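You operate a simulated robot arm through the tools that you are given. There is no shell and no other tool. Be economical: measure what you need, move in short steps, check, and stop when the job is done.

The job below is to be done with a simulated robot arm. You get a single attempt, and the scene is never put back.

TASK
Fetch the beige rag and set it in the grey bucket. Then put the yellow pad on the rollers past the closer away on the top of the spill kit table. Then put the drip tray on the top of the pack table away on the top of the wall table. The order counts.

It is judged by the outcome, as a careful person would: the job done as asked, and still so three seconds after it is handed in. It fails if anything else is knocked over, pushed out of place, dropped, spilled or broken.

THE ROBOT
A 6-joint arm with a two-finger gripper on a trunk, on a base that drives. Base frame: it is fixed to the floor where the robot stands at the start and does not move with it; the origin is under the middle of the robot, x ahead of it, y to its left, z up. Readings come in m, degrees, newtons and seconds.
Its first joint turns from -166.0 to 166.0 degrees. Places, roughly: drip tray [2.75, -3.25, 0.75]; grey bucket [0.25, -1.5, 0.75]; top of the spill kit table [3, -9.9, 0.8]; top of the wall table [0.8, -11.3, 0.8]; yellow pad [-0.25, -1.5, 0.75]. Payload 3.43 kg.
The TCP is the grasp point between the finger pads, 0.02 m short of the fingertips. In the tool frame z runs along the fingers and y along their closing line. Largest opening 0.19 m; the body of the gripper starts 0.248 m behind the TCP.
Orientation is that of the tool frame in the base frame, as a unit quaternion [x, y, z, w]. With the fingers straight down and closing along the base's y, the tool's x points along the base's -x, its y along +y and its z along -z.

THE INTERFACE
- The arm moves only by the tool servo_tool. Its argument "motion" is a list of rows, each an object (a shift or turn left out is 0, a gripper value left out holds the last) with "offset": the shift along the tool's x, y, z in m, a list of three; "rotation": the turn, a rotation vector about the tool's x, y, z in degrees, a list of three; "grip": the finger opening in m, from 0 to 0.19. In form: [{"offset": [x, y, z], "rotation": [rx, ry, rz], "grip": grip}, ...]. A call has 1 to 8 rows; each row shifts and turns the commanded pose from where the row before left it, along the tool's axes as they then stand. A row lasts 0.2 s, in which the tool goes at most 0.05 m and 8.6 degrees; a call with a longer step from one row to the next is refused whole, and so is a gripper value outside its range. A pose out of reach is approached as far as the arm can. The call stops where the force on the tool passes 40 N (or 10 N more than at its start, if that is more) or the arm is blocked; 0.2 s more then pass. Each finger travels about 0.045 m/s and halts on what it meets, pressing with about 36 N; the grip force reading is that of the motor and also rises with nothing between the fingers. The clock runs only during rows and for 0.2 s after the last one: add rows that do not move to give the fingers time. It gives the time, the measured TCP pose, the force on the tool (base axes), the opening and the grip force at its end, in the units of the frame above (readings bear some noise), with the torque about the TCP (base axes, N m) and any sound that the robot's microphone picked up.
- Cameras (640 x 400 px; columns grow to the right, rows downward): "scene" is now at [0.0117, 0.1412, 1.304]; the picture's right is [-0.67, -0.74, -0.00], its down [-0.40, 0.36, -0.84] and it looks along [0.62, -0.56, -0.54] (base axes); focal length 214 px, centre (320, 200). "wrist" rides on the gripper at [0.07, -0.008, -0.288] in the tool frame; the picture's right is [0.12, 0.99, 0.00], its down [-0.96, 0.12, -0.25] and it looks along [-0.25, 0.03, 0.97] (tool axes); focal length 261 px, centre (320, 200). There is no depth. A picture from a camera that has moved, and an enlarged one, comes with that camera's place and axes in the base frame and with its lens. The place of the scene camera against the robot may be out by one fixed shift of up to 0.012 m in any direction.
- capture(camera): a new picture of that camera. No time passes.
- move_column(by): slides the trunk up (or, below 0, down) by that many m; the arm and the scene camera ride with it, the base frame stays. It gives what a move gives, with no picture.
- base_move(legs): drives the robot by 1 to 6 legs, each [ahead, turn to the left] in m and degrees, along the robot's own axes; the way and the turn of a leg run together, so that a leg with both is an arc; at most 1.5 m and 180 degrees a leg. The arm and the cameras ride along, it lands a little off, and it stops where it bumps. It gives what a move gives.
- aim_head(pan, tilt): turns the head with the scene camera to pan (to the left, within 155 degrees either way) and tilt (down, from -29 to 69), counted from straight ahead of the robot. It gives what a move gives.
- enlarge(camera, box): a new picture of the part [left, top, right, bottom] of that camera's present view, enlarged. No time passes.
- finish_job(): hands the job in; it is judged then, once.

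Go step by step. Nothing tells you exact positions but the pictures and the camera data: compare them with the known pose of the tool, close in by small moves and look again before you grip or let go. The budget is 165 turns and 108 pictures, counting those below and the enlarged ones. Unless the task says otherwise, let go and move clear before handing in, and close with one line.

The tools are called after "Request:" by a JSON object that holds its "method" and its "body". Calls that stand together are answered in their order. servo_tool: Moves the arm, as the interface text tells. Its arguments: {"type":"object","properties":{"motion":{"type":"array","items":{"type":"object","properties":{"offset":{"type":"array","items":{"type":"number"}},"rotation":{"type":"array","items":{"type":"number"}},"grip":{"type":"number"}}}}},"required":["motion"]} The other tools are called the same way: move_column (by) slides the trunk up or down; base_move (legs) drives the base; aim_head (pan, tilt) turns the head that bears the scene camera; capture (camera) takes a picture; enlarge (camera, box) takes an enlarged picture of a part of a camera's view; finish_job () hands the job in.

At the start:

```text
clock: 0.0
ee_pos: [0.1008, -0.5799, 1.2175]
tcp_rot: [0.0, 1.0, -0.001, 0.0]
ft_force: [-0.2, 0.2, -0.5]
moment: [0.0, 0.0, 0.02]
opening: 0.19
grasp_force: 0.1
trunk travel left (down, up): [-0.1, 0.14]
robot x, y, heading: [-0.0006, -0.0022, 0.1]
head pan, tilt: [-42.1, 33.0]
```

scene: 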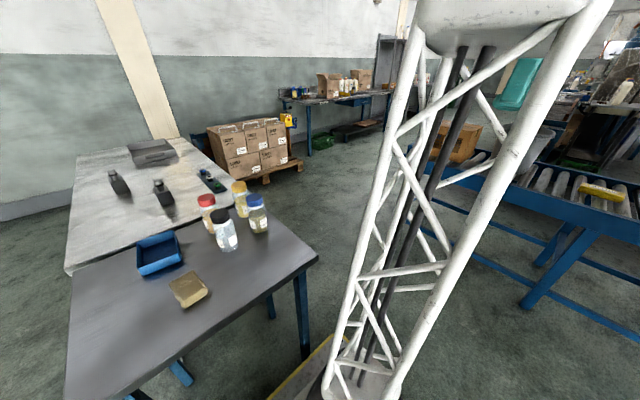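
wrist: 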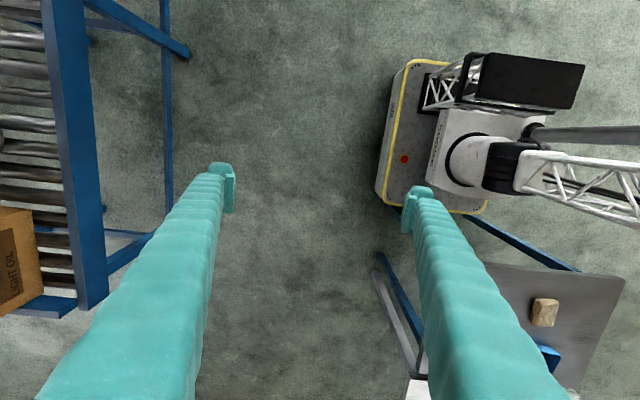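

The rag seems to be on the near table at about (0.54, 0.17), with the conveyor to the right. I'll look closer at both.

Request:
{"method": "enlarge", "body": {"camera": "scene", "box": [60, 130, 320, 320]}}

Request:
{"method": "aim_head", "body": {"pan": -90, "tilt": 25}}

Request:
{"method": "capture", "body": {"camera": "scene"}}

```text
2.11 times, centred on (190, 225) of scene
camera zoom: at [0.0117, 0.1412, 1.304], right [-0.67, -0.74, 0.0], down [-0.4, 0.36, -0.84], along [0.62, -0.56, -0.54], focal length 452 px, centre (594, 147)
```

zoom: 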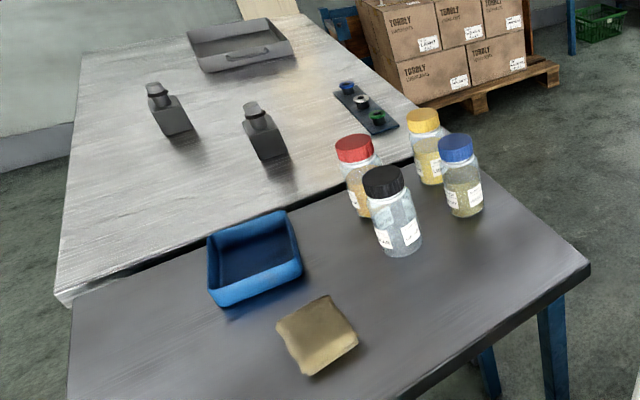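

```text
clock: 1.2
ee_pos: [0.101, -0.5815, 1.217]
tcp_rot: [0.0, 1.0, 0.0, -0.001]
ft_force: [0.3, 0.4, -0.2]
moment: [0.0, 0.02, 0.03]
opening: 0.19
grasp_force: 0.1
trunk travel left (down, up): [-0.1, 0.14]
robot x, y, heading: [0.0001, 0.002, -0.1]
head pan, tilt: [-90.0, 25.0]
```

```text
104 pictures are left
camera scene: at [-0.0543, 0.1088, 1.3166], right [-1.0, 0.0, 0.0], down [0.0, 0.42, -0.91], along [0.0, -0.91, -0.42], focal length 214 px, centre (320, 200)
```

scene: 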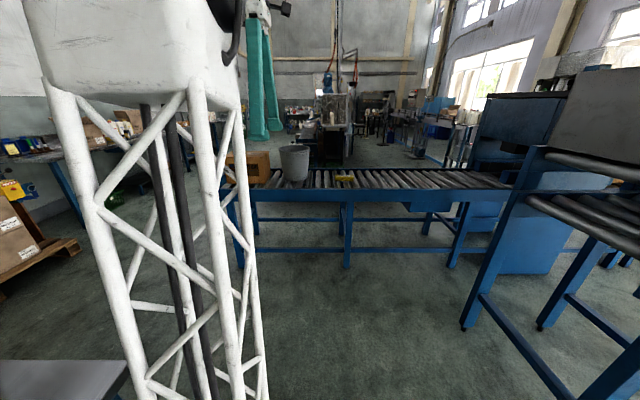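

The rag measures about 0.11 × 0.06 m, aligned with the base axes, and is centred near (0.535, 0.165). I'll swing the arm over to it, staying high.

Request:
{"method": "servo_tool", "body": {"motion": [{"offset": [-0.04, 0.028, 0]}, {"offset": [-0.04, 0.028, 0]}, {"offset": [-0.04, 0.028, 0]}, {"offset": [-0.04, 0.028, 0]}, {"offset": [-0.04, 0.028, 0]}, {"offset": [-0.04, 0.028, 0]}, {"offset": [-0.04, 0.028, 0]}, {"offset": [-0.04, 0.028, 0]}]}}

Request:
{"method": "servo_tool", "body": {"motion": [{"offset": [-0.012, 0.045, 0]}, {"offset": [-0.012, 0.045, 0]}, {"offset": [-0.012, 0.045, 0]}, {"offset": [-0.012, 0.045, 0]}, {"offset": [-0.012, 0.045, 0]}, {"offset": [-0.012, 0.045, 0]}, {"offset": [-0.012, 0.045, 0]}, {"offset": [-0.012, 0.045, 0]}]}}

Request:
{"method": "servo_tool", "body": {"motion": [{"offset": [-0.005, 0.04, 0]}, {"offset": [-0.005, 0.04, 0]}, {"offset": [-0.005, 0.04, 0.02], "grip": 0.13}, {"offset": [-0.005, 0.04, 0.03]}, {"offset": [0, 0, 0.04]}, {"offset": [0, 0, 0.04]}]}}

Request:
{"method": "capture", "body": {"camera": "wrist"}}

```text
clock: 3.0
ee_pos: [0.4222, -0.3541, 1.2174]
tcp_rot: [0.0, 1.0, 0.0, 0.0]
ft_force: [-0.3, 0.0, 0.3]
moment: [0.07, -0.09, 0.02]
opening: 0.19
grasp_force: 0.1
trunk travel left (down, up): [-0.1, 0.14]
robot x, y, heading: [0.001, -0.0005, -0.1]
head pan, tilt: [-90.0, 25.0]
```

```text
clock: 4.8
ee_pos: [0.5155, 0.0029, 1.2168]
tcp_rot: [0.0, 1.0, 0.0, 0.0]
ft_force: [-0.5, -0.1, 0.8]
moment: [0.07, -0.07, -0.01]
opening: 0.19
grasp_force: 0.2
trunk travel left (down, up): [-0.1, 0.14]
robot x, y, heading: [-0.0008, -0.0046, 0.0]
head pan, tilt: [-90.0, 25.0]
```

```text
refused: row 4 steps farther than a row can; nothing moved
```

```text
103 pictures are left
camera wrist: at [0.4453, -0.0064, 1.5068], right [-0.12, 0.99, 0.0], down [0.96, 0.11, 0.25], along [0.25, 0.03, -0.97], focal length 261 px, centre (320, 200)
```

wrist: 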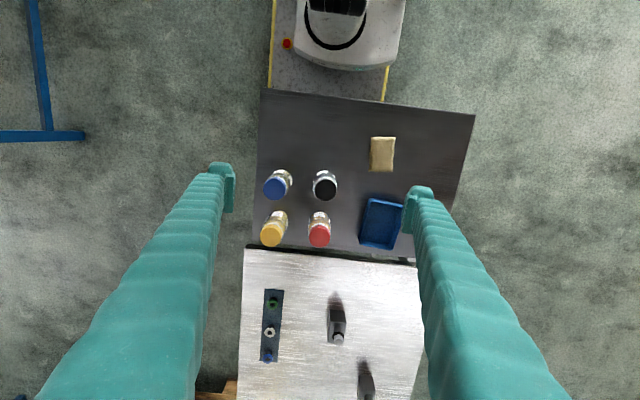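

The wrist view puts the rag nearer (0.49, 0.17). I'll go down partway and check again.

Request:
{"method": "servo_tool", "body": {"motion": [{"offset": [0.003, 0.04, 0]}, {"offset": [0.003, 0.04, 0]}, {"offset": [0.003, 0.04, 0.02], "grip": 0.13}, {"offset": [0.003, 0.04, 0.02]}, {"offset": [0, 0, 0.045]}, {"offset": [0, 0, 0.045]}, {"offset": [0, 0, 0.045]}, {"offset": [0, 0, 0.045]}]}}

Request:
{"method": "capture", "body": {"camera": "wrist"}}

```text
clock: 6.6
ee_pos: [0.5049, 0.1638, 0.9982]
tcp_rot: [0.0, 1.0, 0.0, 0.001]
ft_force: [0.1, -0.3, 0.3]
moment: [0.05, -0.04, 0.0]
opening: 0.13
grasp_force: 0.2
trunk travel left (down, up): [-0.1, 0.14]
robot x, y, heading: [0.0027, -0.0062, -0.0]
head pan, tilt: [-90.0, 25.0]
```

```text
102 pictures are left
camera wrist: at [0.4344, 0.1537, 1.2861], right [-0.12, 0.99, 0.0], down [0.96, 0.12, 0.25], along [0.25, 0.03, -0.97], focal length 261 px, centre (320, 200)
```

wrist: 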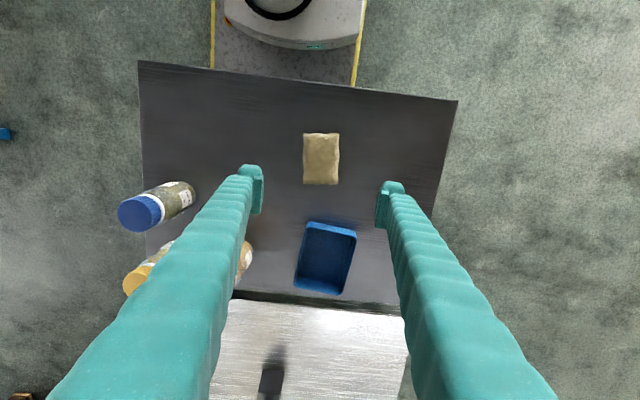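

Request:
{"method": "servo_tool", "body": {"motion": [{"offset": [0.02, 0, 0.04], "rotation": [0, 0, -7]}, {"offset": [0, 0, 0.04]}, {"offset": [0, 0, 0.04]}, {"offset": [0, 0, 0.04]}]}}

Request:
{"method": "capture", "body": {"camera": "wrist"}}

```text
clock: 7.6
ee_pos: [0.4841, 0.1638, 0.8363]
tcp_rot: [-0.061, 0.998, 0.0, 0.0]
ft_force: [-0.4, 0.7, 0.0]
moment: [0.04, -0.07, 0.0]
opening: 0.13
grasp_force: 0.0
trunk travel left (down, up): [-0.1, 0.14]
robot x, y, heading: [-0.003, 0.0021, -0.4]
head pan, tilt: [-90.0, 25.0]
```

```text
101 pictures are left
camera wrist: at [0.4159, 0.1463, 1.1265], right [-0.24, 0.97, 0.0], down [0.94, 0.23, 0.25], along [0.24, 0.06, -0.97], focal length 261 px, centre (320, 200)
```

wrist: 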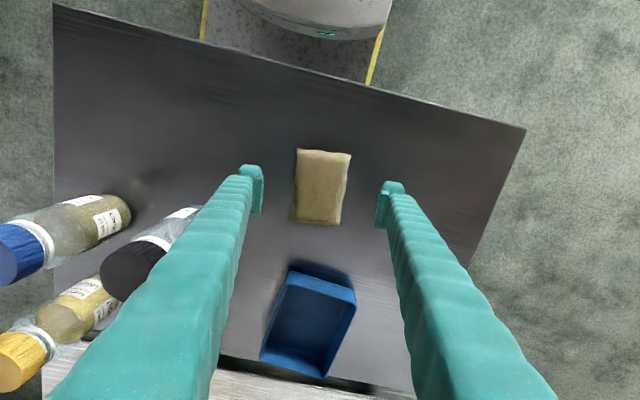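

Request:
{"method": "servo_tool", "body": {"motion": [{"offset": [-0.002, 0.0015, 0.03]}, {"offset": [0, 0, 0.025]}, {"offset": [0, 0, 0.005]}]}}

Request:
{"method": "capture", "body": {"camera": "wrist"}}

```text
clock: 8.0
ee_pos: [0.4854, 0.1652, 0.8149]
tcp_rot: [-0.062, 0.998, 0.0, 0.001]
ft_force: [-7.9, -3.2, 22.5]
moment: [0.01, 0.17, 0.28]
opening: 0.1299
grasp_force: 0.0
trunk travel left (down, up): [-0.1, 0.14]
robot x, y, heading: [-0.0023, 0.001, 0.2]
head pan, tilt: [-90.0, 25.0]
stopped in row 2: the force on the tool passed its limit at 248 N (the readings are from after the stop); the commanded pose is now the measured one
```

```text
100 pictures are left
camera wrist: at [0.4167, 0.1473, 1.1042], right [-0.24, 0.97, 0.0], down [0.94, 0.23, 0.25], along [0.24, 0.06, -0.97], focal length 261 px, centre (320, 200)
```

wrist: 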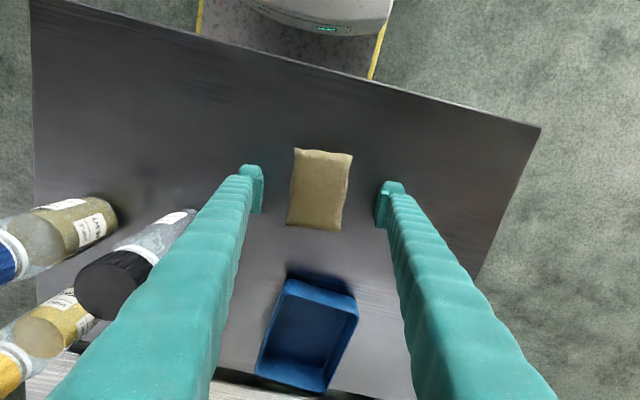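

The fingertips touched the table at about z 0.795. I'll lift 6 mm, shift 9 mm and grip.

Request:
{"method": "servo_tool", "body": {"motion": [{"offset": [0, 0, -0.006]}, {"offset": [0.009, 0, 0]}, {"grip": 0.03}, {"grip": 0.03}, {"grip": 0.03}, {"grip": 0.03}, {"grip": 0.03}, {"grip": 0.03}]}}

Request:
{"method": "servo_tool", "body": {"motion": [{"grip": 0.03}, {"grip": 0.03}, {"offset": [0, 0, -0.02]}, {"offset": [0, 0, -0.04]}, {"offset": [0, 0, -0.04]}]}}

Request:
{"method": "capture", "body": {"camera": "wrist"}}

```text
clock: 9.8
ee_pos: [0.4766, 0.1637, 0.8201]
tcp_rot: [-0.061, 0.998, 0.0, 0.0]
ft_force: [-0.3, -0.6, 0.1]
moment: [-0.01, -0.01, -0.02]
opening: 0.0562
grasp_force: 36.4
trunk travel left (down, up): [-0.1, 0.14]
robot x, y, heading: [-0.0009, 0.0007, -0.2]
head pan, tilt: [-90.0, 25.0]
```

```text
clock: 11.0
ee_pos: [0.477, 0.1653, 0.9184]
tcp_rot: [-0.062, 0.998, 0.0, 0.0]
ft_force: [0.4, 0.2, -0.8]
moment: [-0.02, 0.12, -0.02]
opening: 0.0561
grasp_force: 36.5
trunk travel left (down, up): [-0.1, 0.14]
robot x, y, heading: [-0.0005, 0.0013, -0.3]
head pan, tilt: [-90.0, 25.0]
```

```text
99 pictures are left
camera wrist: at [0.4079, 0.1478, 1.2077], right [-0.24, 0.97, 0.0], down [0.94, 0.23, 0.25], along [0.24, 0.06, -0.97], focal length 261 px, centre (320, 200)
```

wrist: 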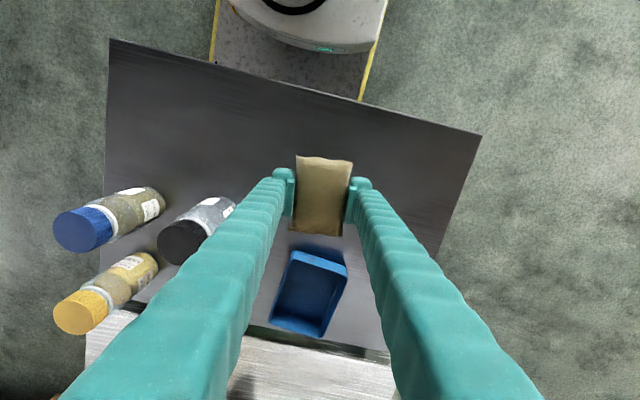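

The rag is held. I'll raise it, and check what's behind before backing away from the table to turn.

Request:
{"method": "servo_tool", "body": {"motion": [{"offset": [0, 0, -0.05]}, {"offset": [0, 0, -0.05]}, {"offset": [0, 0, -0.05]}, {"offset": [0, 0, -0.05]}, {"offset": [0, 0, -0.05]}]}}

Request:
{"method": "aim_head", "body": {"pan": -150, "tilt": 35}}

Request:
{"method": "capture", "body": {"camera": "scene"}}

```text
clock: 12.2
ee_pos: [0.4786, 0.1646, 1.1701]
tcp_rot: [-0.061, 0.998, 0.0, 0.0]
ft_force: [-0.2, 0.0, -0.5]
moment: [0.0, 0.0, -0.02]
opening: 0.0562
grasp_force: 35.7
trunk travel left (down, up): [-0.1, 0.14]
robot x, y, heading: [0.0011, -0.0009, -0.1]
head pan, tilt: [-90.0, 25.0]
```

```text
clock: 13.5
ee_pos: [0.4789, 0.163, 1.169]
tcp_rot: [-0.061, 0.998, 0.0, -0.001]
ft_force: [0.5, 0.2, -0.4]
moment: [0.0, -0.02, -0.01]
opening: 0.0565
grasp_force: 36.0
trunk travel left (down, up): [-0.1, 0.14]
robot x, y, heading: [0.0018, -0.0015, -0.3]
head pan, tilt: [-150.0, 35.0]
```

```text
98 pictures are left
camera scene: at [-0.1305, 0.1571, 1.3008], right [-0.5, 0.87, 0.0], down [0.5, 0.29, -0.82], along [-0.71, -0.41, -0.57], focal length 214 px, centre (320, 200)
```

scene: 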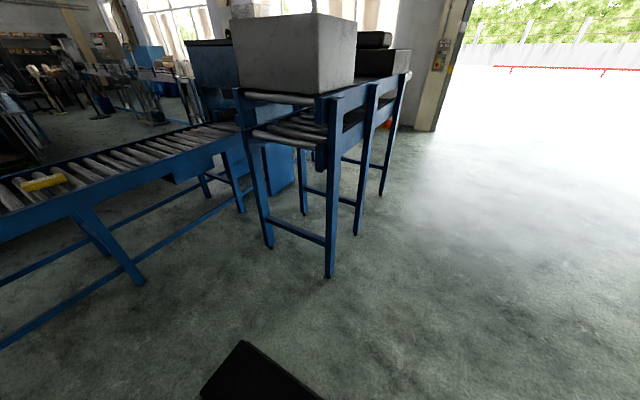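

Behind is clear enough. I'll back off 0.15 m, turn, and drive toward the conveyor, aiming to stop near (0, -0.78) facing -y.

Request:
{"method": "base_move", "body": {"legs": [[-0.15, 0], [0, -78.7], [0.78, 0], [0, -11.3]]}}

Request:
{"method": "aim_head", "body": {"pan": 0, "tilt": 35}}

Request:
{"method": "capture", "body": {"camera": "scene"}}

Request:
{"method": "capture", "body": {"camera": "wrist"}}

```text
clock: 23.0
ee_pos: [0.1833, -1.2472, 1.1685]
tcp_rot: [0.66, 0.752, 0.0, 0.0]
ft_force: [-0.7, 0.0, -0.1]
moment: [0.01, -0.02, 0.01]
opening: 0.0563
grasp_force: 36.2
trunk travel left (down, up): [-0.1, 0.14]
robot x, y, heading: [0.0149, -0.7677, -89.6]
head pan, tilt: [-150.0, 35.0]
```

```text
clock: 25.3
ee_pos: [0.1833, -1.2476, 1.1687]
tcp_rot: [0.661, 0.751, 0.0, -0.001]
ft_force: [-0.4, 0.2, -0.1]
moment: [0.03, 0.04, 0.02]
opening: 0.0565
grasp_force: 35.8
trunk travel left (down, up): [-0.1, 0.14]
robot x, y, heading: [0.0167, -0.7646, -89.4]
head pan, tilt: [0.0, 35.0]
```

```text
97 pictures are left
camera scene: at [0.1346, -0.6813, 1.3021], right [0.27, 0.96, 0.0], down [0.54, -0.15, -0.83], along [-0.8, 0.22, -0.56], focal length 214 px, centre (320, 200)
```

scene: 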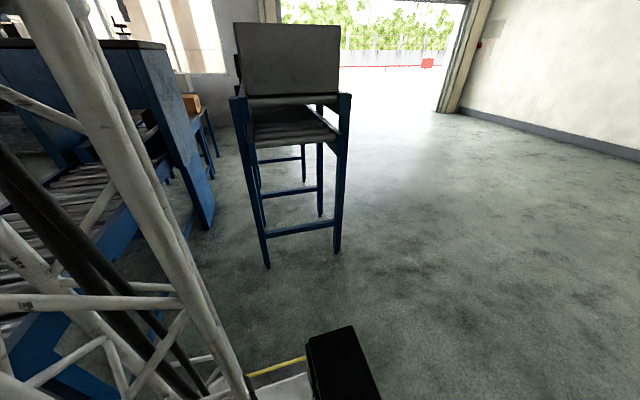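

```text
96 pictures are left
camera wrist: at [0.1658, -1.1787, 1.4577], right [0.97, 0.24, 0.0], down [0.24, -0.94, 0.25], along [0.06, -0.24, -0.97], focal length 261 px, centre (320, 200)
```

wrist: 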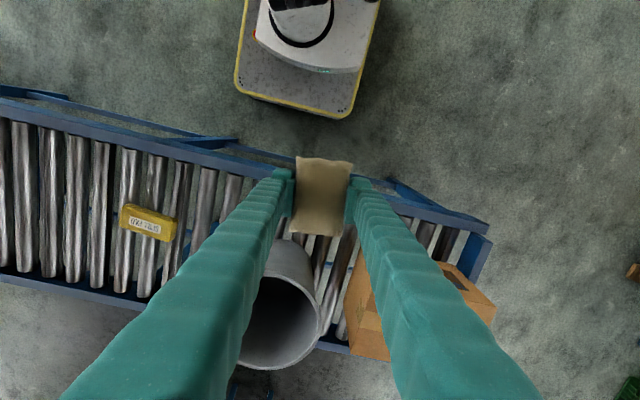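

The bucket stands at about (0.17, -1.54), with the yellow pad to its left. I'll raise the tool and move over the bucket.

Request:
{"method": "servo_tool", "body": {"motion": [{"offset": [0, 0, -0.045]}, {"offset": [0, 0, -0.045]}, {"offset": [-0.045, -0.008, 0]}, {"offset": [-0.045, -0.008, 0]}, {"offset": [-0.045, -0.008, 0]}, {"offset": [-0.045, -0.008, 0]}, {"offset": [-0.045, -0.008, 0]}]}}

Request:
{"method": "capture", "body": {"camera": "wrist"}}

Request:
{"method": "capture", "body": {"camera": "scene"}}

```text
clock: 26.9
ee_pos: [0.1732, -1.4715, 1.2503]
tcp_rot: [0.66, 0.751, -0.003, 0.003]
ft_force: [0.3, 0.8, 0.7]
moment: [-0.21, -0.05, 0.01]
opening: 0.0564
grasp_force: 35.7
out of reach, approached as far as the arm can: row 7
trunk travel left (down, up): [-0.1, 0.14]
robot x, y, heading: [0.0166, -0.7692, -89.7]
head pan, tilt: [0.0, 35.0]
```

```text
95 pictures are left
camera wrist: at [0.155, -1.4003, 1.5389], right [0.97, 0.25, 0.0], down [0.24, -0.94, 0.26], along [0.06, -0.25, -0.97], focal length 261 px, centre (320, 200)
```

wrist: 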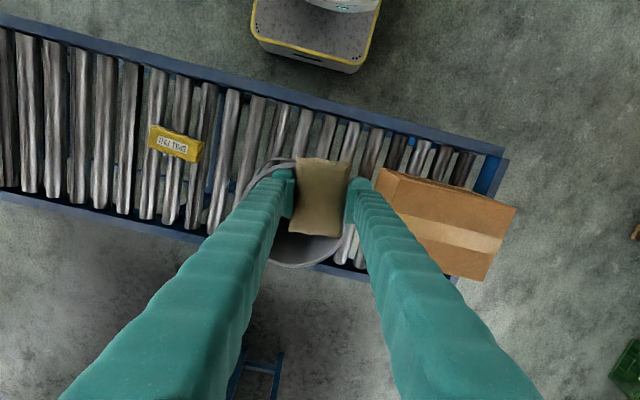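

```text
94 pictures are left
camera scene: at [0.2204, -0.7927, 1.3007], right [-1.0, -0.01, 0.0], down [0.0, 0.57, -0.82], along [0.01, -0.82, -0.57], focal length 214 px, centre (320, 200)
```

scene: 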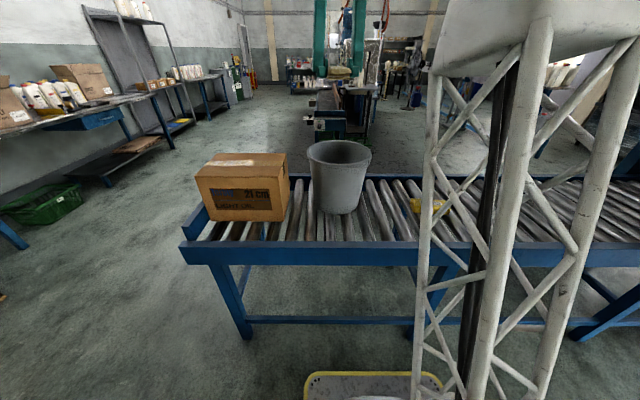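

The bucket rim is about 0.25 m across, centred near (0.15, -1.59, 0.97), and is slightly out of reach. I'll raise the trunk and creep forward 0.08 m.

Request:
{"method": "move_column", "body": {"by": 0.08}}

Request:
{"method": "base_move", "body": {"legs": [[0.08, 0]]}}

Request:
{"method": "capture", "body": {"camera": "wrist"}}

```text
clock: 28.1
ee_pos: [0.1723, -1.4723, 1.3291]
tcp_rot: [0.66, 0.751, -0.002, 0.003]
ft_force: [0.3, 0.1, -0.6]
moment: [-0.01, -0.02, 0.0]
opening: 0.0565
grasp_force: 35.9
trunk travel left (down, up): [-0.18, 0.06]
robot x, y, heading: [0.0132, -0.7699, -89.5]
head pan, tilt: [0.0, 35.0]
```

```text
clock: 29.1
ee_pos: [0.1739, -1.5515, 1.3295]
tcp_rot: [0.66, 0.751, -0.002, 0.002]
ft_force: [0.2, 0.0, -0.6]
moment: [-0.04, -0.01, -0.01]
opening: 0.0562
grasp_force: 36.0
trunk travel left (down, up): [-0.18, 0.06]
robot x, y, heading: [0.0136, -0.8473, -89.5]
head pan, tilt: [0.0, 35.0]
```

```text
93 pictures are left
camera wrist: at [0.1554, -1.4816, 1.6182], right [0.97, 0.25, 0.0], down [0.24, -0.94, 0.25], along [0.06, -0.25, -0.97], focal length 261 px, centre (320, 200)
```

wrist: 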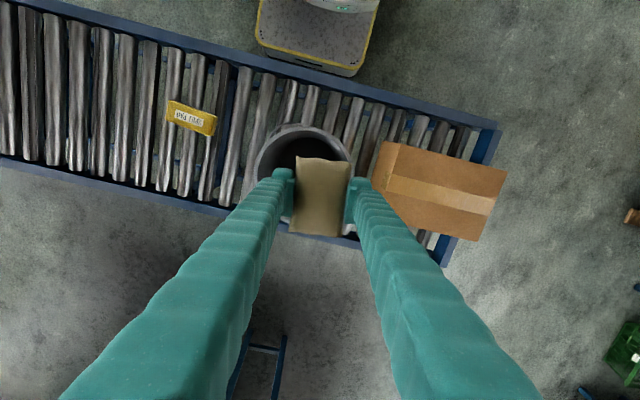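

Request:
{"method": "servo_tool", "body": {"motion": [{"offset": [-0.0195, -0.018, 0.02]}, {"offset": [-0.0195, -0.018, 0.02]}, {"offset": [0, 0, 0.045]}, {"offset": [0, 0, 0.045]}, {"offset": [0, 0, 0.045]}, {"offset": [0, 0, 0.045]}]}}

Request:
{"method": "capture", "body": {"camera": "wrist"}}

Request:
{"method": "capture", "body": {"camera": "scene"}}

```text
clock: 30.6
ee_pos: [0.142, -1.5965, 1.108]
tcp_rot: [0.66, 0.751, -0.003, 0.004]
ft_force: [0.3, -0.7, -0.3]
moment: [-0.07, -0.05, 0.0]
opening: 0.0562
grasp_force: 36.1
trunk travel left (down, up): [-0.18, 0.06]
robot x, y, heading: [0.0159, -0.8524, -89.3]
head pan, tilt: [0.0, 35.0]
```

```text
92 pictures are left
camera wrist: at [0.1236, -1.5262, 1.3968], right [0.97, 0.25, 0.0], down [0.24, -0.94, 0.26], along [0.06, -0.25, -0.97], focal length 261 px, centre (320, 200)
```

wrist: 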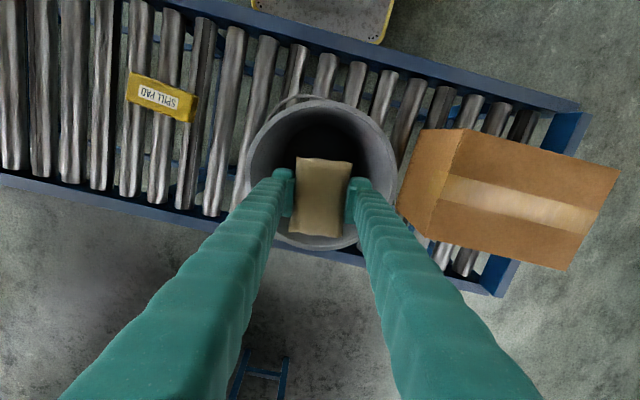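

```text
91 pictures are left
camera scene: at [0.2209, -0.8739, 1.3808], right [-1.0, -0.01, 0.0], down [0.0, 0.57, -0.82], along [0.01, -0.82, -0.57], focal length 214 px, centre (320, 200)
```

scene: 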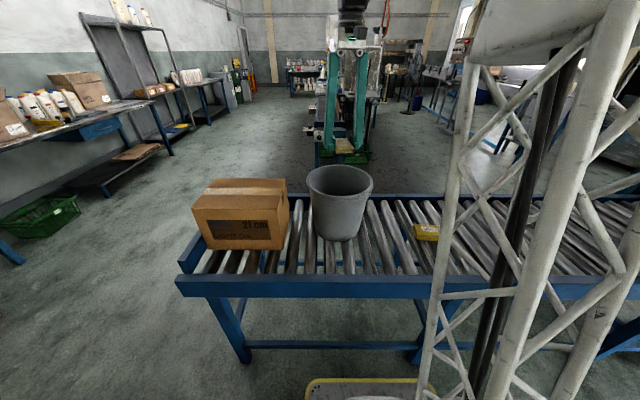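

Well centred over the bucket. Now I'll lower into it, release, and lift.

Request:
{"method": "servo_tool", "body": {"motion": [{"offset": [0, 0, 0.045]}, {"offset": [0, 0, 0.045]}, {"offset": [0, 0, 0.045]}, {"offset": [0, 0, 0.04]}, {"offset": [0, 0, 0.025]}]}}

Request:
{"method": "servo_tool", "body": {"motion": [{"grip": 0.11}, {"grip": 0.11}, {"grip": 0.11}, {"grip": 0.11}, {"grip": 0.11}]}}

Request:
{"method": "servo_tool", "body": {"motion": [{"offset": [0, 0, -0.03]}, {"offset": [0, 0, -0.045]}, {"offset": [0, 0, -0.045]}, {"offset": [0, 0, -0.045]}, {"offset": [0, 0, -0.045]}]}}

Request:
{"method": "capture", "body": {"camera": "wrist"}}

```text
clock: 31.8
ee_pos: [0.1447, -1.5996, 0.9078]
tcp_rot: [0.66, 0.751, -0.003, 0.003]
ft_force: [0.4, -0.9, -0.5]
moment: [-0.06, -0.02, 0.02]
opening: 0.0563
grasp_force: 35.9
trunk travel left (down, up): [-0.18, 0.06]
robot x, y, heading: [0.0141, -0.8542, -89.9]
head pan, tilt: [0.0, 35.0]
```

```text
clock: 33.0
ee_pos: [0.145, -1.5999, 0.9095]
tcp_rot: [0.66, 0.751, -0.003, 0.002]
ft_force: [0.1, 0.0, -0.9]
moment: [0.0, -0.01, -0.01]
opening: 0.1101
grasp_force: 0.1
trunk travel left (down, up): [-0.18, 0.06]
robot x, y, heading: [0.014, -0.8506, -89.6]
head pan, tilt: [0.0, 35.0]
```

```text
clock: 34.1
ee_pos: [0.1427, -1.597, 1.12]
tcp_rot: [0.66, 0.751, -0.003, 0.003]
ft_force: [0.2, 0.4, -1.1]
moment: [0.04, 0.03, -0.01]
opening: 0.1101
grasp_force: 0.2
trunk travel left (down, up): [-0.18, 0.06]
robot x, y, heading: [0.0145, -0.8477, -89.7]
head pan, tilt: [0.0, 35.0]
```

```text
90 pictures are left
camera wrist: at [0.1254, -1.5256, 1.4092], right [0.97, 0.25, 0.0], down [0.24, -0.94, 0.25], along [0.06, -0.25, -0.97], focal length 261 px, centre (320, 200)
```

wrist: 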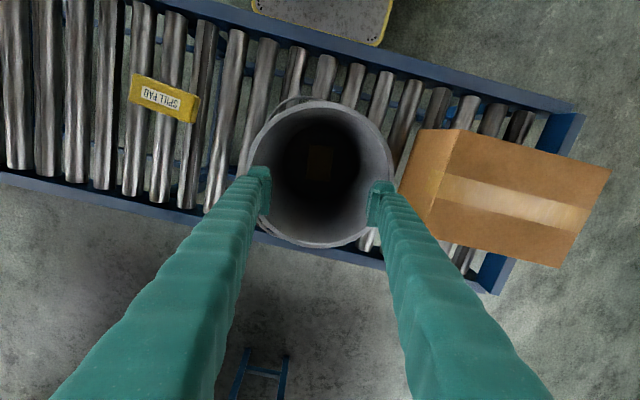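

The rag lies in the bucket. The spill pad is at about (-0.226, -1.545), its long side nearly along x. I'll turn the gripper 75° and move above it.

Request:
{"method": "servo_tool", "body": {"motion": [{"rotation": [0, 0, -8.4]}, {"rotation": [0, 0, -8.4]}, {"rotation": [0, 0, -8.4]}, {"rotation": [0, 0, -8.4]}, {"rotation": [0, 0, -8.4]}, {"rotation": [0, 0, -8.4]}, {"rotation": [0, 0, -8.4]}, {"rotation": [0, 0, -8.4]}]}}

Request:
{"method": "servo_tool", "body": {"motion": [{"rotation": [0, 0, -7.8]}, {"offset": [0.0465, 0, 0]}, {"offset": [0.0465, 0, 0]}, {"offset": [0.0465, 0, 0]}, {"offset": [0.0465, 0, 0]}, {"offset": [0.0465, 0, 0]}, {"offset": [0.0465, 0, 0]}, {"offset": [0.0465, 0, 0]}]}}

Request:
{"method": "servo_tool", "body": {"motion": [{"offset": [0.0465, 0.003, 0], "grip": 0.13}, {"offset": [0, 0, 0.045]}, {"offset": [0, 0, 0.045]}, {"offset": [0, 0, 0.045]}]}}

Request:
{"method": "capture", "body": {"camera": "wrist"}}

```text
clock: 36.0
ee_pos: [0.1423, -1.5974, 1.1189]
tcp_rot: [0.133, 0.991, -0.004, 0.002]
ft_force: [0.3, 0.2, -0.5]
moment: [0.04, -0.01, -0.05]
opening: 0.1099
grasp_force: 0.0
trunk travel left (down, up): [-0.18, 0.06]
robot x, y, heading: [0.0183, -0.8509, -89.8]
head pan, tilt: [0.0, 35.0]
```

```text
clock: 37.8
ee_pos: [-0.1805, -1.5523, 1.1207]
tcp_rot: [0.066, 0.998, -0.003, 0.002]
ft_force: [0.8, -0.6, -0.6]
moment: [-0.02, 0.2, -0.02]
opening: 0.1098
grasp_force: 0.0
trunk travel left (down, up): [-0.18, 0.06]
robot x, y, heading: [0.0182, -0.8536, -89.8]
head pan, tilt: [0.0, 35.0]
```

```text
clock: 38.8
ee_pos: [-0.2249, -1.5472, 0.9845]
tcp_rot: [0.066, 0.998, -0.005, 0.0]
ft_force: [0.4, 0.0, -0.6]
moment: [-0.07, 0.0, 0.0]
opening: 0.1298
grasp_force: 0.1
trunk travel left (down, up): [-0.18, 0.06]
robot x, y, heading: [0.0157, -0.8482, -89.7]
head pan, tilt: [0.0, 35.0]
```

```text
89 pictures are left
camera wrist: at [-0.2957, -1.5435, 1.2746], right [0.01, 1.0, -0.01], down [0.97, -0.01, 0.25], along [0.25, -0.01, -0.97], focal length 261 px, centre (320, 200)
```

wrist: 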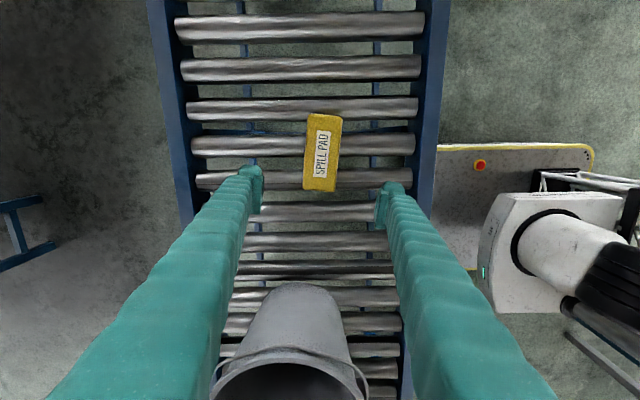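

Request:
{"method": "servo_tool", "body": {"motion": [{"offset": [0.037, -0.002, 0.02]}, {"offset": [0, 0, 0.045]}, {"offset": [0, 0, 0.045]}]}}

Request:
{"method": "capture", "body": {"camera": "wrist"}}

Request:
{"method": "capture", "body": {"camera": "scene"}}

```text
clock: 39.5
ee_pos: [-0.2627, -1.5442, 0.8748]
tcp_rot: [0.066, 0.998, -0.005, 0.001]
ft_force: [0.9, 0.1, 0.6]
moment: [-0.07, 0.05, -0.03]
opening: 0.1297
grasp_force: 0.1
trunk travel left (down, up): [-0.18, 0.06]
robot x, y, heading: [0.012, -0.8488, -89.4]
head pan, tilt: [0.0, 35.0]
```

```text
88 pictures are left
camera wrist: at [-0.3348, -1.5407, 1.1639], right [0.01, 1.0, -0.01], down [0.97, -0.01, 0.25], along [0.25, -0.01, -0.97], focal length 261 px, centre (320, 200)
```

wrist: 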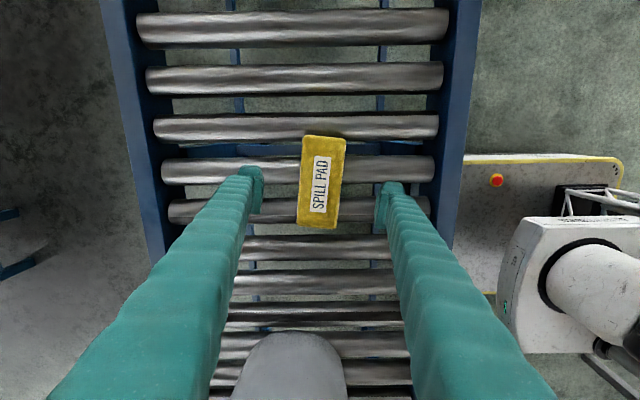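

```text
87 pictures are left
camera scene: at [0.2209, -0.8737, 1.3809], right [-1.0, -0.01, 0.0], down [0.0, 0.57, -0.82], along [0.01, -0.82, -0.57], focal length 214 px, centre (320, 200)
```

scene: 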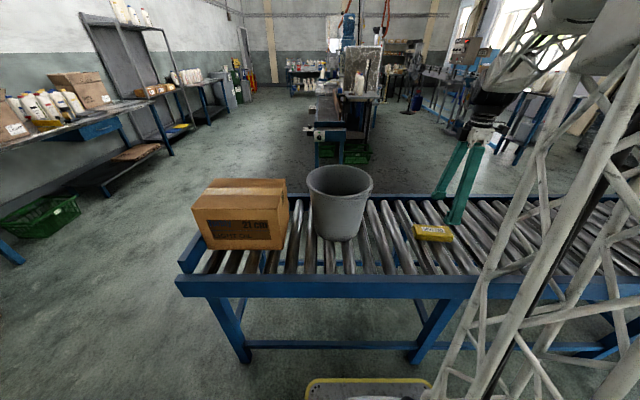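

Request:
{"method": "servo_tool", "body": {"motion": [{"offset": [0.005, 0, 0.02]}, {"offset": [0, 0, 0.01]}, {"offset": [0, 0, 0.006]}, {"offset": [0, 0, 0.006]}, {"offset": [0, 0, 0.006]}, {"offset": [0, 0, 0.006]}]}}

Request:
{"method": "capture", "body": {"camera": "scene"}}

```text
clock: 41.0
ee_pos: [-0.2671, -1.5433, 0.8196]
tcp_rot: [0.066, 0.998, -0.004, 0.001]
ft_force: [-0.2, 0.4, -0.2]
moment: [-0.01, -0.01, -0.04]
opening: 0.1299
grasp_force: 0.0
trunk travel left (down, up): [-0.18, 0.06]
robot x, y, heading: [0.0152, -0.8517, -89.7]
head pan, tilt: [0.0, 35.0]
```

```text
86 pictures are left
camera scene: at [0.2207, -0.8739, 1.3808], right [-1.0, -0.01, 0.0], down [0.0, 0.57, -0.82], along [0.01, -0.82, -0.57], focal length 214 px, centre (320, 200)
```

scene: 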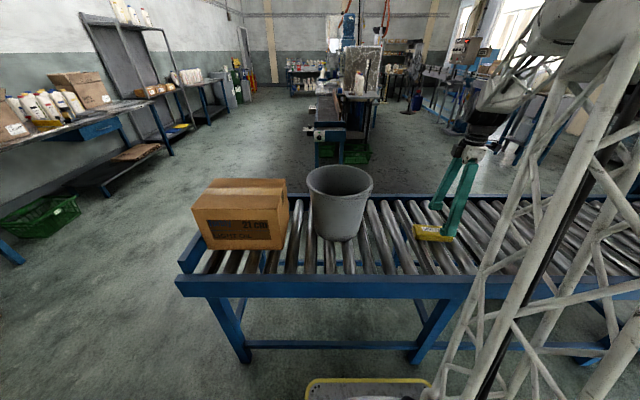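

Request:
{"method": "enlarge", "body": {"camera": "scene", "box": [380, 180, 500, 260]}}

Request:
{"method": "capture", "body": {"camera": "wrist"}}

```text
5.00 times, centred on (440, 220) of scene
camera zoom: at [0.2207, -0.8739, 1.3808], right [-1.0, -0.01, 0.0], down [0.0, 0.57, -0.82], along [0.01, -0.82, -0.57], focal length 1072 px, centre (-280, 100)
```

zoom: 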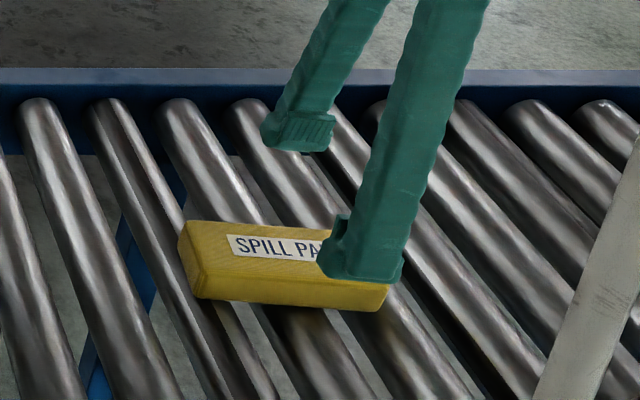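

```text
84 pictures are left
camera wrist: at [-0.3386, -1.5405, 1.1083], right [0.01, 1.0, -0.01], down [0.97, -0.01, 0.25], along [0.25, -0.01, -0.97], focal length 261 px, centre (320, 200)
```

wrist: 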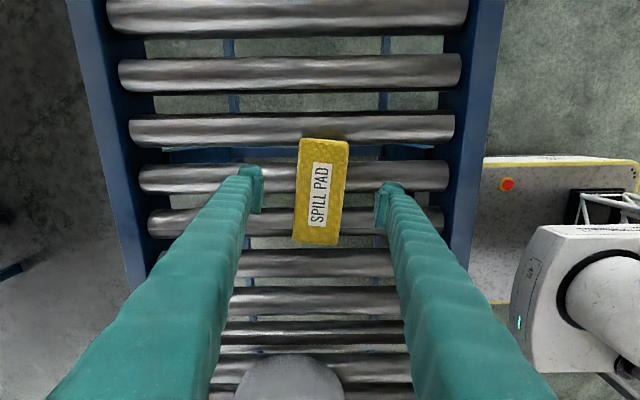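

The rollers' tops look to be near z 0.74 and the pad's top near 0.775. I'll go down further in small rows.

Request:
{"method": "servo_tool", "body": {"motion": [{"offset": [0, 0, 0.012]}, {"offset": [0, 0, 0.01]}, {"offset": [0, 0, 0.008]}, {"offset": [0, 0, 0.006]}, {"offset": [0, 0, 0.005]}, {"offset": [0, 0, 0.005]}, {"offset": [0, 0, 0.004]}]}}

Request:
{"method": "enlarge", "body": {"camera": "scene", "box": [380, 180, 500, 260]}}

```text
clock: 42.5
ee_pos: [-0.2682, -1.5434, 0.7698]
tcp_rot: [0.066, 0.998, -0.003, 0.001]
ft_force: [-0.1, -0.1, 0.1]
moment: [0.0, 0.0, 0.01]
opening: 0.1299
grasp_force: 0.0
trunk travel left (down, up): [-0.18, 0.06]
robot x, y, heading: [0.0158, -0.8506, -89.8]
head pan, tilt: [0.0, 35.0]
```

```text
5.00 times, centred on (440, 220) of scene
camera zoom: at [0.2207, -0.8739, 1.3808], right [-1.0, -0.01, 0.0], down [0.0, 0.57, -0.82], along [0.01, -0.82, -0.57], focal length 1072 px, centre (-280, 100)
```

zoom: 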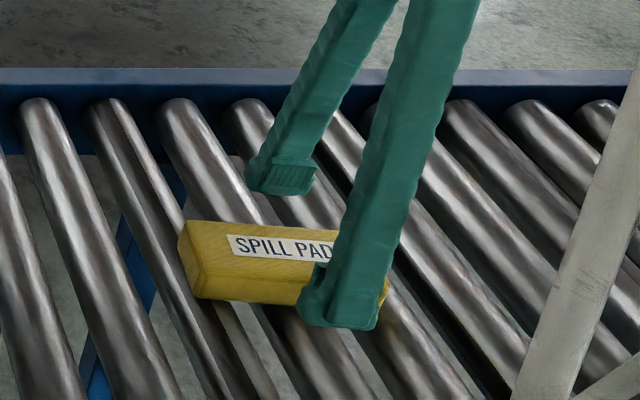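

Request:
{"method": "servo_tool", "body": {"motion": [{"offset": [-0.003, 0, 0.004]}, {"grip": 0.03}, {"grip": 0.03}, {"grip": 0.03}, {"grip": 0.03}, {"grip": 0.03}, {"grip": 0.03}, {"grip": 0.03}]}}

Request:
{"method": "servo_tool", "body": {"motion": [{"grip": 0.03}, {"grip": 0.03}, {"grip": 0.03}, {"offset": [0, 0, -0.02]}, {"offset": [0, 0, -0.04]}, {"offset": [0, 0, -0.04]}]}}

Request:
{"method": "capture", "body": {"camera": "wrist"}}

```text
clock: 43.9
ee_pos: [-0.2642, -1.5437, 0.7744]
tcp_rot: [0.066, 0.998, -0.006, 0.0]
ft_force: [4.6, 18.7, 71.9]
moment: [1.52, -0.39, 0.26]
opening: 0.0483
grasp_force: 21.0
trunk travel left (down, up): [-0.18, 0.06]
robot x, y, heading: [0.0122, -0.8495, -89.5]
head pan, tilt: [0.0, 35.0]
stopped in row 6: the force on the tool passed its limit at 48 N (the readings are from after the stop); the commanded pose is now the measured one
```

```text
clock: 44.2
ee_pos: [-0.2654, -1.5426, 0.7747]
tcp_rot: [0.067, 0.998, -0.008, -0.001]
ft_force: [3.6, 15.2, 55.0]
moment: [0.75, -0.49, -0.02]
opening: 0.0139
grasp_force: 14.4
trunk travel left (down, up): [-0.18, 0.06]
robot x, y, heading: [0.0198, -0.851, -89.8]
head pan, tilt: [0.0, 35.0]
stopped in row 1: the force on the tool passed its limit at 95 N (the readings are from after the stop); the commanded pose is now the measured one
```

```text
82 pictures are left
camera wrist: at [-0.3349, -1.538, 1.0648], right [0.01, 1.0, -0.01], down [0.97, -0.01, 0.25], along [0.24, -0.02, -0.97], focal length 261 px, centre (320, 200)
```

wrist: 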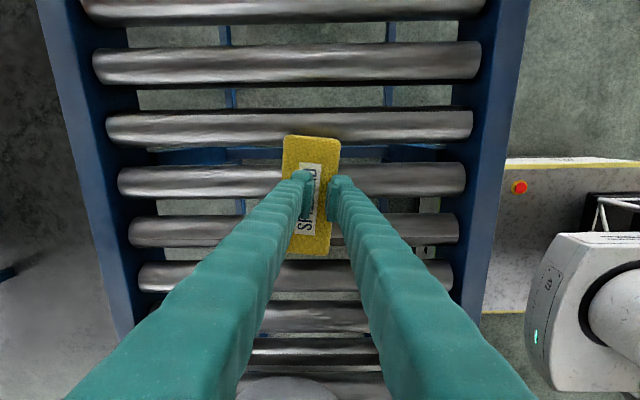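

The fingers rode onto the pad's top, so the pad lies lower than I judged. I'll lift, open and look.

Request:
{"method": "servo_tool", "body": {"motion": [{"offset": [0, 0, -0.02]}, {"offset": [0, 0, -0.02], "grip": 0.11}, {"grip": 0.11}, {"grip": 0.11}, {"grip": 0.11}, {"grip": 0.11}, {"grip": 0.11}]}}

Request:
{"method": "capture", "body": {"camera": "wrist"}}

Request:
{"method": "enlarge", "body": {"camera": "scene", "box": [380, 180, 500, 260]}}

```text
clock: 45.8
ee_pos: [-0.2653, -1.5447, 0.812]
tcp_rot: [0.066, 0.998, -0.006, 0.0]
ft_force: [1.0, -0.3, 1.6]
moment: [-0.04, -0.01, 0.02]
opening: 0.11
grasp_force: 0.1
trunk travel left (down, up): [-0.18, 0.06]
robot x, y, heading: [0.0194, -0.849, -89.7]
head pan, tilt: [0.0, 35.0]
```

```text
81 pictures are left
camera wrist: at [-0.3353, -1.5406, 1.1009], right [0.01, 1.0, -0.01], down [0.97, -0.01, 0.25], along [0.25, -0.01, -0.97], focal length 261 px, centre (320, 200)
```

wrist: 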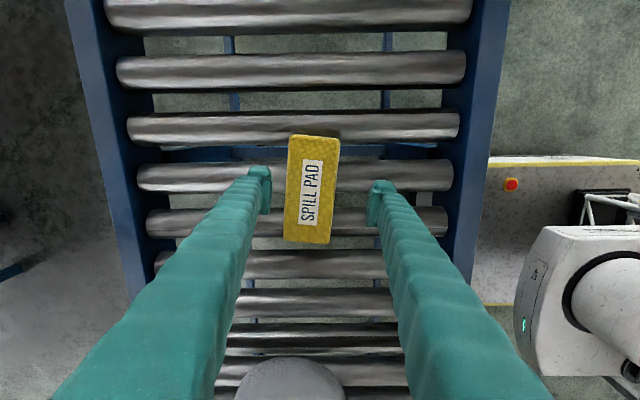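

```text
5.00 times, centred on (440, 220) of scene
camera zoom: at [0.2207, -0.8737, 1.3808], right [-1.0, -0.01, 0.0], down [0.0, 0.57, -0.82], along [0.0, -0.82, -0.57], focal length 1072 px, centre (-280, 100)
```

zoom: 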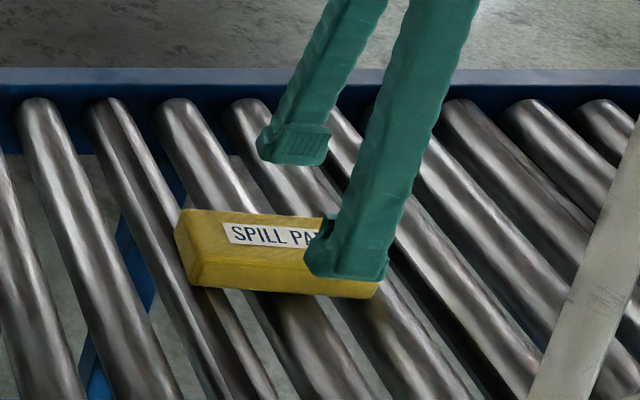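

Request:
{"method": "servo_tool", "body": {"motion": [{"offset": [-0.008, -0.0095, 0.02], "rotation": [0, 0, -3]}, {"offset": [0, 0, 0.015]}, {"offset": [0, 0, 0.01]}, {"offset": [0, 0, 0.006]}, {"offset": [0, 0, 0.005]}, {"offset": [0, 0, 0.005]}, {"offset": [0, 0, 0.005]}, {"offset": [0, 0, 0.004]}]}}

Request:
{"method": "capture", "body": {"camera": "wrist"}}

Request:
{"method": "enlarge", "body": {"camera": "scene", "box": [380, 180, 500, 260]}}

```text
clock: 47.6
ee_pos: [-0.2579, -1.5544, 0.741]
tcp_rot: [0.039, 0.999, -0.006, 0.0]
ft_force: [0.3, -0.4, 0.9]
moment: [0.0, 0.01, -0.04]
opening: 0.1098
grasp_force: 0.0
trunk travel left (down, up): [-0.18, 0.06]
robot x, y, heading: [0.014, -0.8513, -89.8]
head pan, tilt: [0.0, 35.0]
```

```text
79 pictures are left
camera wrist: at [-0.3283, -1.5545, 1.0302], right [-0.04, 1.0, -0.01], down [0.97, 0.04, 0.25], along [0.25, 0.0, -0.97], focal length 261 px, centre (320, 200)
```

wrist: 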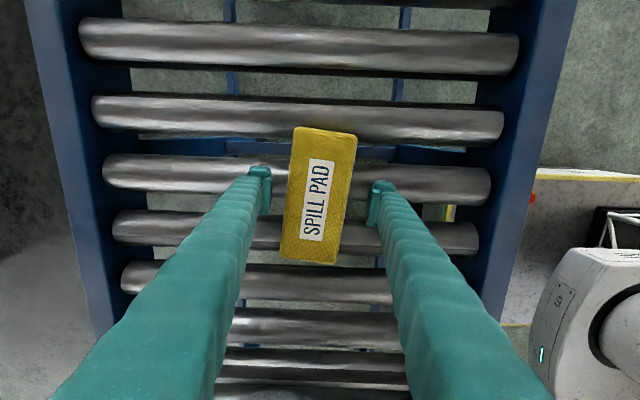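

```text
5.00 times, centred on (440, 220) of scene
camera zoom: at [0.2207, -0.8737, 1.3808], right [-1.0, -0.01, 0.0], down [0.0, 0.57, -0.82], along [0.0, -0.82, -0.57], focal length 1072 px, centre (-280, 100)
```

zoom: 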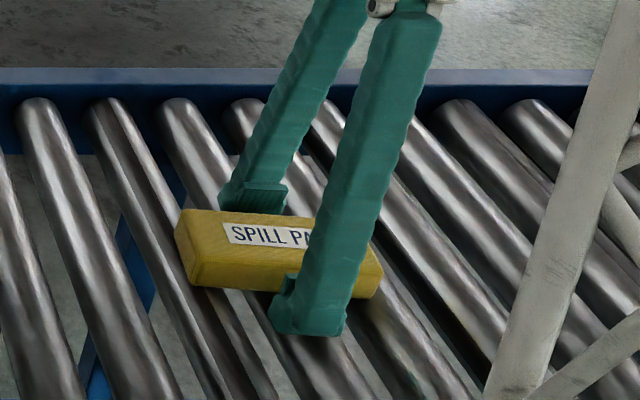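

Now the fingers straddle the pad; gripping.

Request:
{"method": "servo_tool", "body": {"motion": [{"grip": 0.03}, {"grip": 0.03}, {"grip": 0.03}, {"grip": 0.03}, {"grip": 0.03}, {"grip": 0.03}, {"grip": 0.03}]}}

Request:
{"method": "servo_tool", "body": {"motion": [{"offset": [0, 0, -0.01]}, {"offset": [0, 0, -0.03]}, {"offset": [0, 0, -0.04]}, {"offset": [0, 0, -0.04]}]}}

Request:
{"method": "capture", "body": {"camera": "wrist"}}

```text
clock: 49.2
ee_pos: [-0.2567, -1.5551, 0.7414]
tcp_rot: [0.04, 0.999, -0.006, -0.001]
ft_force: [-0.3, 1.4, 1.0]
moment: [0.1, 0.01, 0.05]
opening: 0.0671
grasp_force: 35.8
trunk travel left (down, up): [-0.18, 0.06]
robot x, y, heading: [0.0178, -0.8482, -89.7]
head pan, tilt: [0.0, 35.0]
```

```text
clock: 50.2
ee_pos: [-0.2577, -1.556, 0.8604]
tcp_rot: [0.04, 0.999, -0.005, -0.001]
ft_force: [0.1, -0.1, -2.2]
moment: [0.07, -0.02, 0.02]
opening: 0.0671
grasp_force: 35.7
trunk travel left (down, up): [-0.18, 0.06]
robot x, y, heading: [0.0183, -0.8479, -89.4]
head pan, tilt: [0.0, 35.0]
```

```text
77 pictures are left
camera wrist: at [-0.3285, -1.5564, 1.1498], right [-0.04, 1.0, -0.01], down [0.97, 0.04, 0.25], along [0.25, 0.0, -0.97], focal length 261 px, centre (320, 200)
```

wrist: 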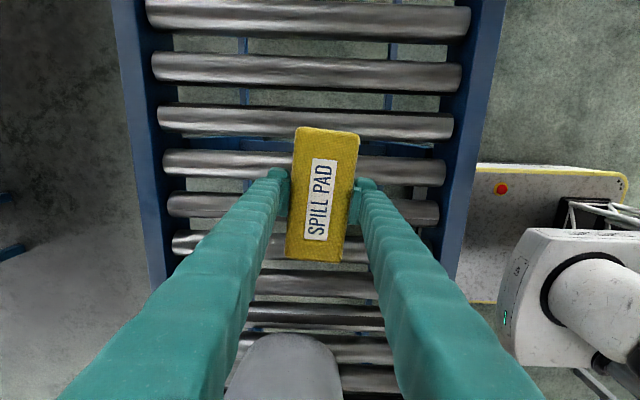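

The pad is held. I'll raise it and retract toward the robot.

Request:
{"method": "servo_tool", "body": {"motion": [{"offset": [0, 0, -0.045]}, {"offset": [0, 0, -0.045]}, {"offset": [0, 0.02, -0.045]}, {"offset": [0, 0.02, -0.045]}, {"offset": [0, 0.02, -0.045]}, {"offset": [0, 0.02, -0.045]}]}}

Request:
{"method": "servo_tool", "body": {"motion": [{"offset": [-0.02, 0.037, 0]}, {"offset": [-0.02, 0.037, 0]}, {"offset": [-0.02, 0.037, 0]}, {"offset": [-0.02, 0.037, 0]}, {"offset": [-0.02, 0.037, 0]}, {"offset": [-0.02, 0.037, 0]}, {"offset": [-0.02, 0.0, 0]}, {"offset": [-0.02, 0.0, 0]}]}}

Request:
{"method": "base_move", "body": {"legs": [[-0.25, 0]]}}

Request:
{"method": "aim_head", "body": {"pan": 30, "tilt": 15}}

Request:
{"method": "capture", "body": {"camera": "scene"}}

```text
clock: 51.6
ee_pos: [-0.2468, -1.4705, 1.1309]
tcp_rot: [0.041, 0.999, -0.006, 0.0]
ft_force: [0.1, -1.0, -1.2]
moment: [0.12, -0.06, 0.04]
opening: 0.067
grasp_force: 36.1
trunk travel left (down, up): [-0.18, 0.06]
robot x, y, heading: [0.0123, -0.8514, -89.9]
head pan, tilt: [0.0, 35.0]
```

```text
clock: 53.4
ee_pos: [-0.0713, -1.2616, 1.1262]
tcp_rot: [0.04, 0.999, -0.006, 0.0]
ft_force: [0.9, 0.5, -1.3]
moment: [0.0, -0.01, 0.02]
opening: 0.0669
grasp_force: 35.9
trunk travel left (down, up): [-0.18, 0.06]
robot x, y, heading: [0.0185, -0.851, -89.9]
head pan, tilt: [0.0, 35.0]
```

```text
clock: 55.3
ee_pos: [-0.0712, -1.0115, 1.1261]
tcp_rot: [0.037, 0.999, -0.006, -0.001]
ft_force: [0.9, -0.9, 0.5]
moment: [0.01, -0.01, -0.01]
opening: 0.0671
grasp_force: 36.2
trunk travel left (down, up): [-0.18, 0.06]
robot x, y, heading: [0.0118, -0.5989, -89.4]
head pan, tilt: [0.0, 35.0]
```

```text
clock: 56.2
ee_pos: [-0.0729, -1.0111, 1.1261]
tcp_rot: [0.037, 0.999, -0.006, 0.0]
ft_force: [-1.2, -0.9, -1.0]
moment: [-0.04, -0.01, -0.02]
opening: 0.0669
grasp_force: 36.2
trunk travel left (down, up): [-0.18, 0.06]
robot x, y, heading: [0.0142, -0.5963, -89.5]
head pan, tilt: [30.0, 15.0]
```

```text
76 pictures are left
camera scene: at [0.2655, -0.6134, 1.4127], right [-0.86, -0.51, 0.0], down [-0.13, 0.22, -0.97], along [0.49, -0.83, -0.26], focal length 214 px, centre (320, 200)
```

scene: 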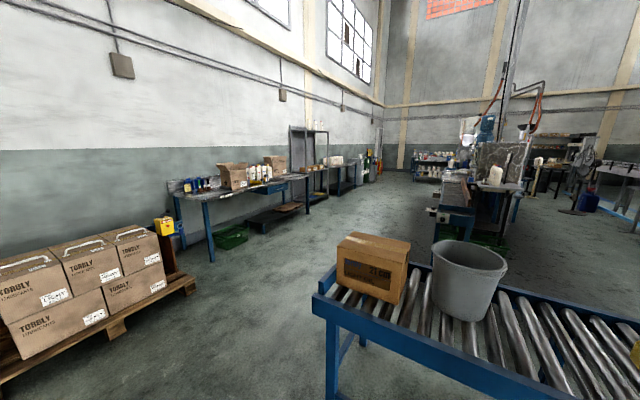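

The pack table is on the left at x≈2.5 and the conveyor ends at x≈0.7, so there is a clear corridor at x≈1.5. I'll drive there and down it.

Request:
{"method": "base_move", "body": {"legs": [[0.1, 0], [0, 89.5], [1.45, 0], [0, -89.5], [1.0, 0]]}}

Request:
{"method": "aim_head", "body": {"pan": 5, "tilt": 12}}

Request:
{"method": "capture", "body": {"camera": "scene"}}

```text
clock: 76.9
ee_pos: [1.4542, -2.0489, 1.1267]
tcp_rot: [0.017, 1.0, -0.006, 0.0]
ft_force: [-0.4, 0.0, -1.6]
moment: [-0.04, 0.01, 0.0]
opening: 0.0672
grasp_force: 35.6
trunk travel left (down, up): [-0.18, 0.06]
robot x, y, heading: [1.52, -1.6308, -86.9]
head pan, tilt: [30.0, 15.0]
```

```text
clock: 77.8
ee_pos: [1.4536, -2.0489, 1.1272]
tcp_rot: [0.017, 1.0, -0.006, -0.001]
ft_force: [-0.5, 0.8, -0.8]
moment: [-0.02, 0.0, 0.01]
opening: 0.067
grasp_force: 35.6
trunk travel left (down, up): [-0.18, 0.06]
robot x, y, heading: [1.5231, -1.6299, -86.9]
head pan, tilt: [5.0, 12.0]
```

```text
75 pictures are left
camera scene: at [1.7368, -1.6513, 1.4177], right [-0.99, -0.14, 0.0], down [-0.03, 0.21, -0.98], along [0.14, -0.97, -0.21], focal length 214 px, centre (320, 200)
```

scene: 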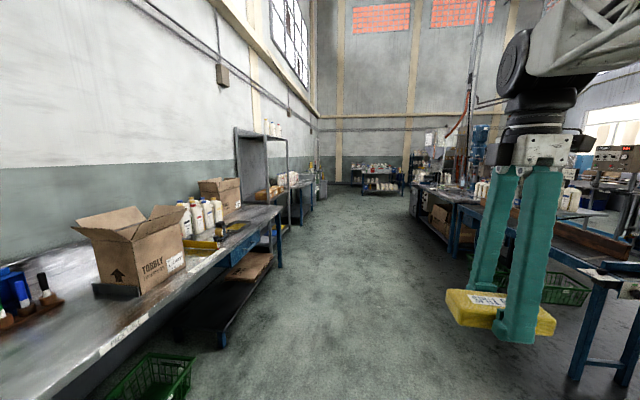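

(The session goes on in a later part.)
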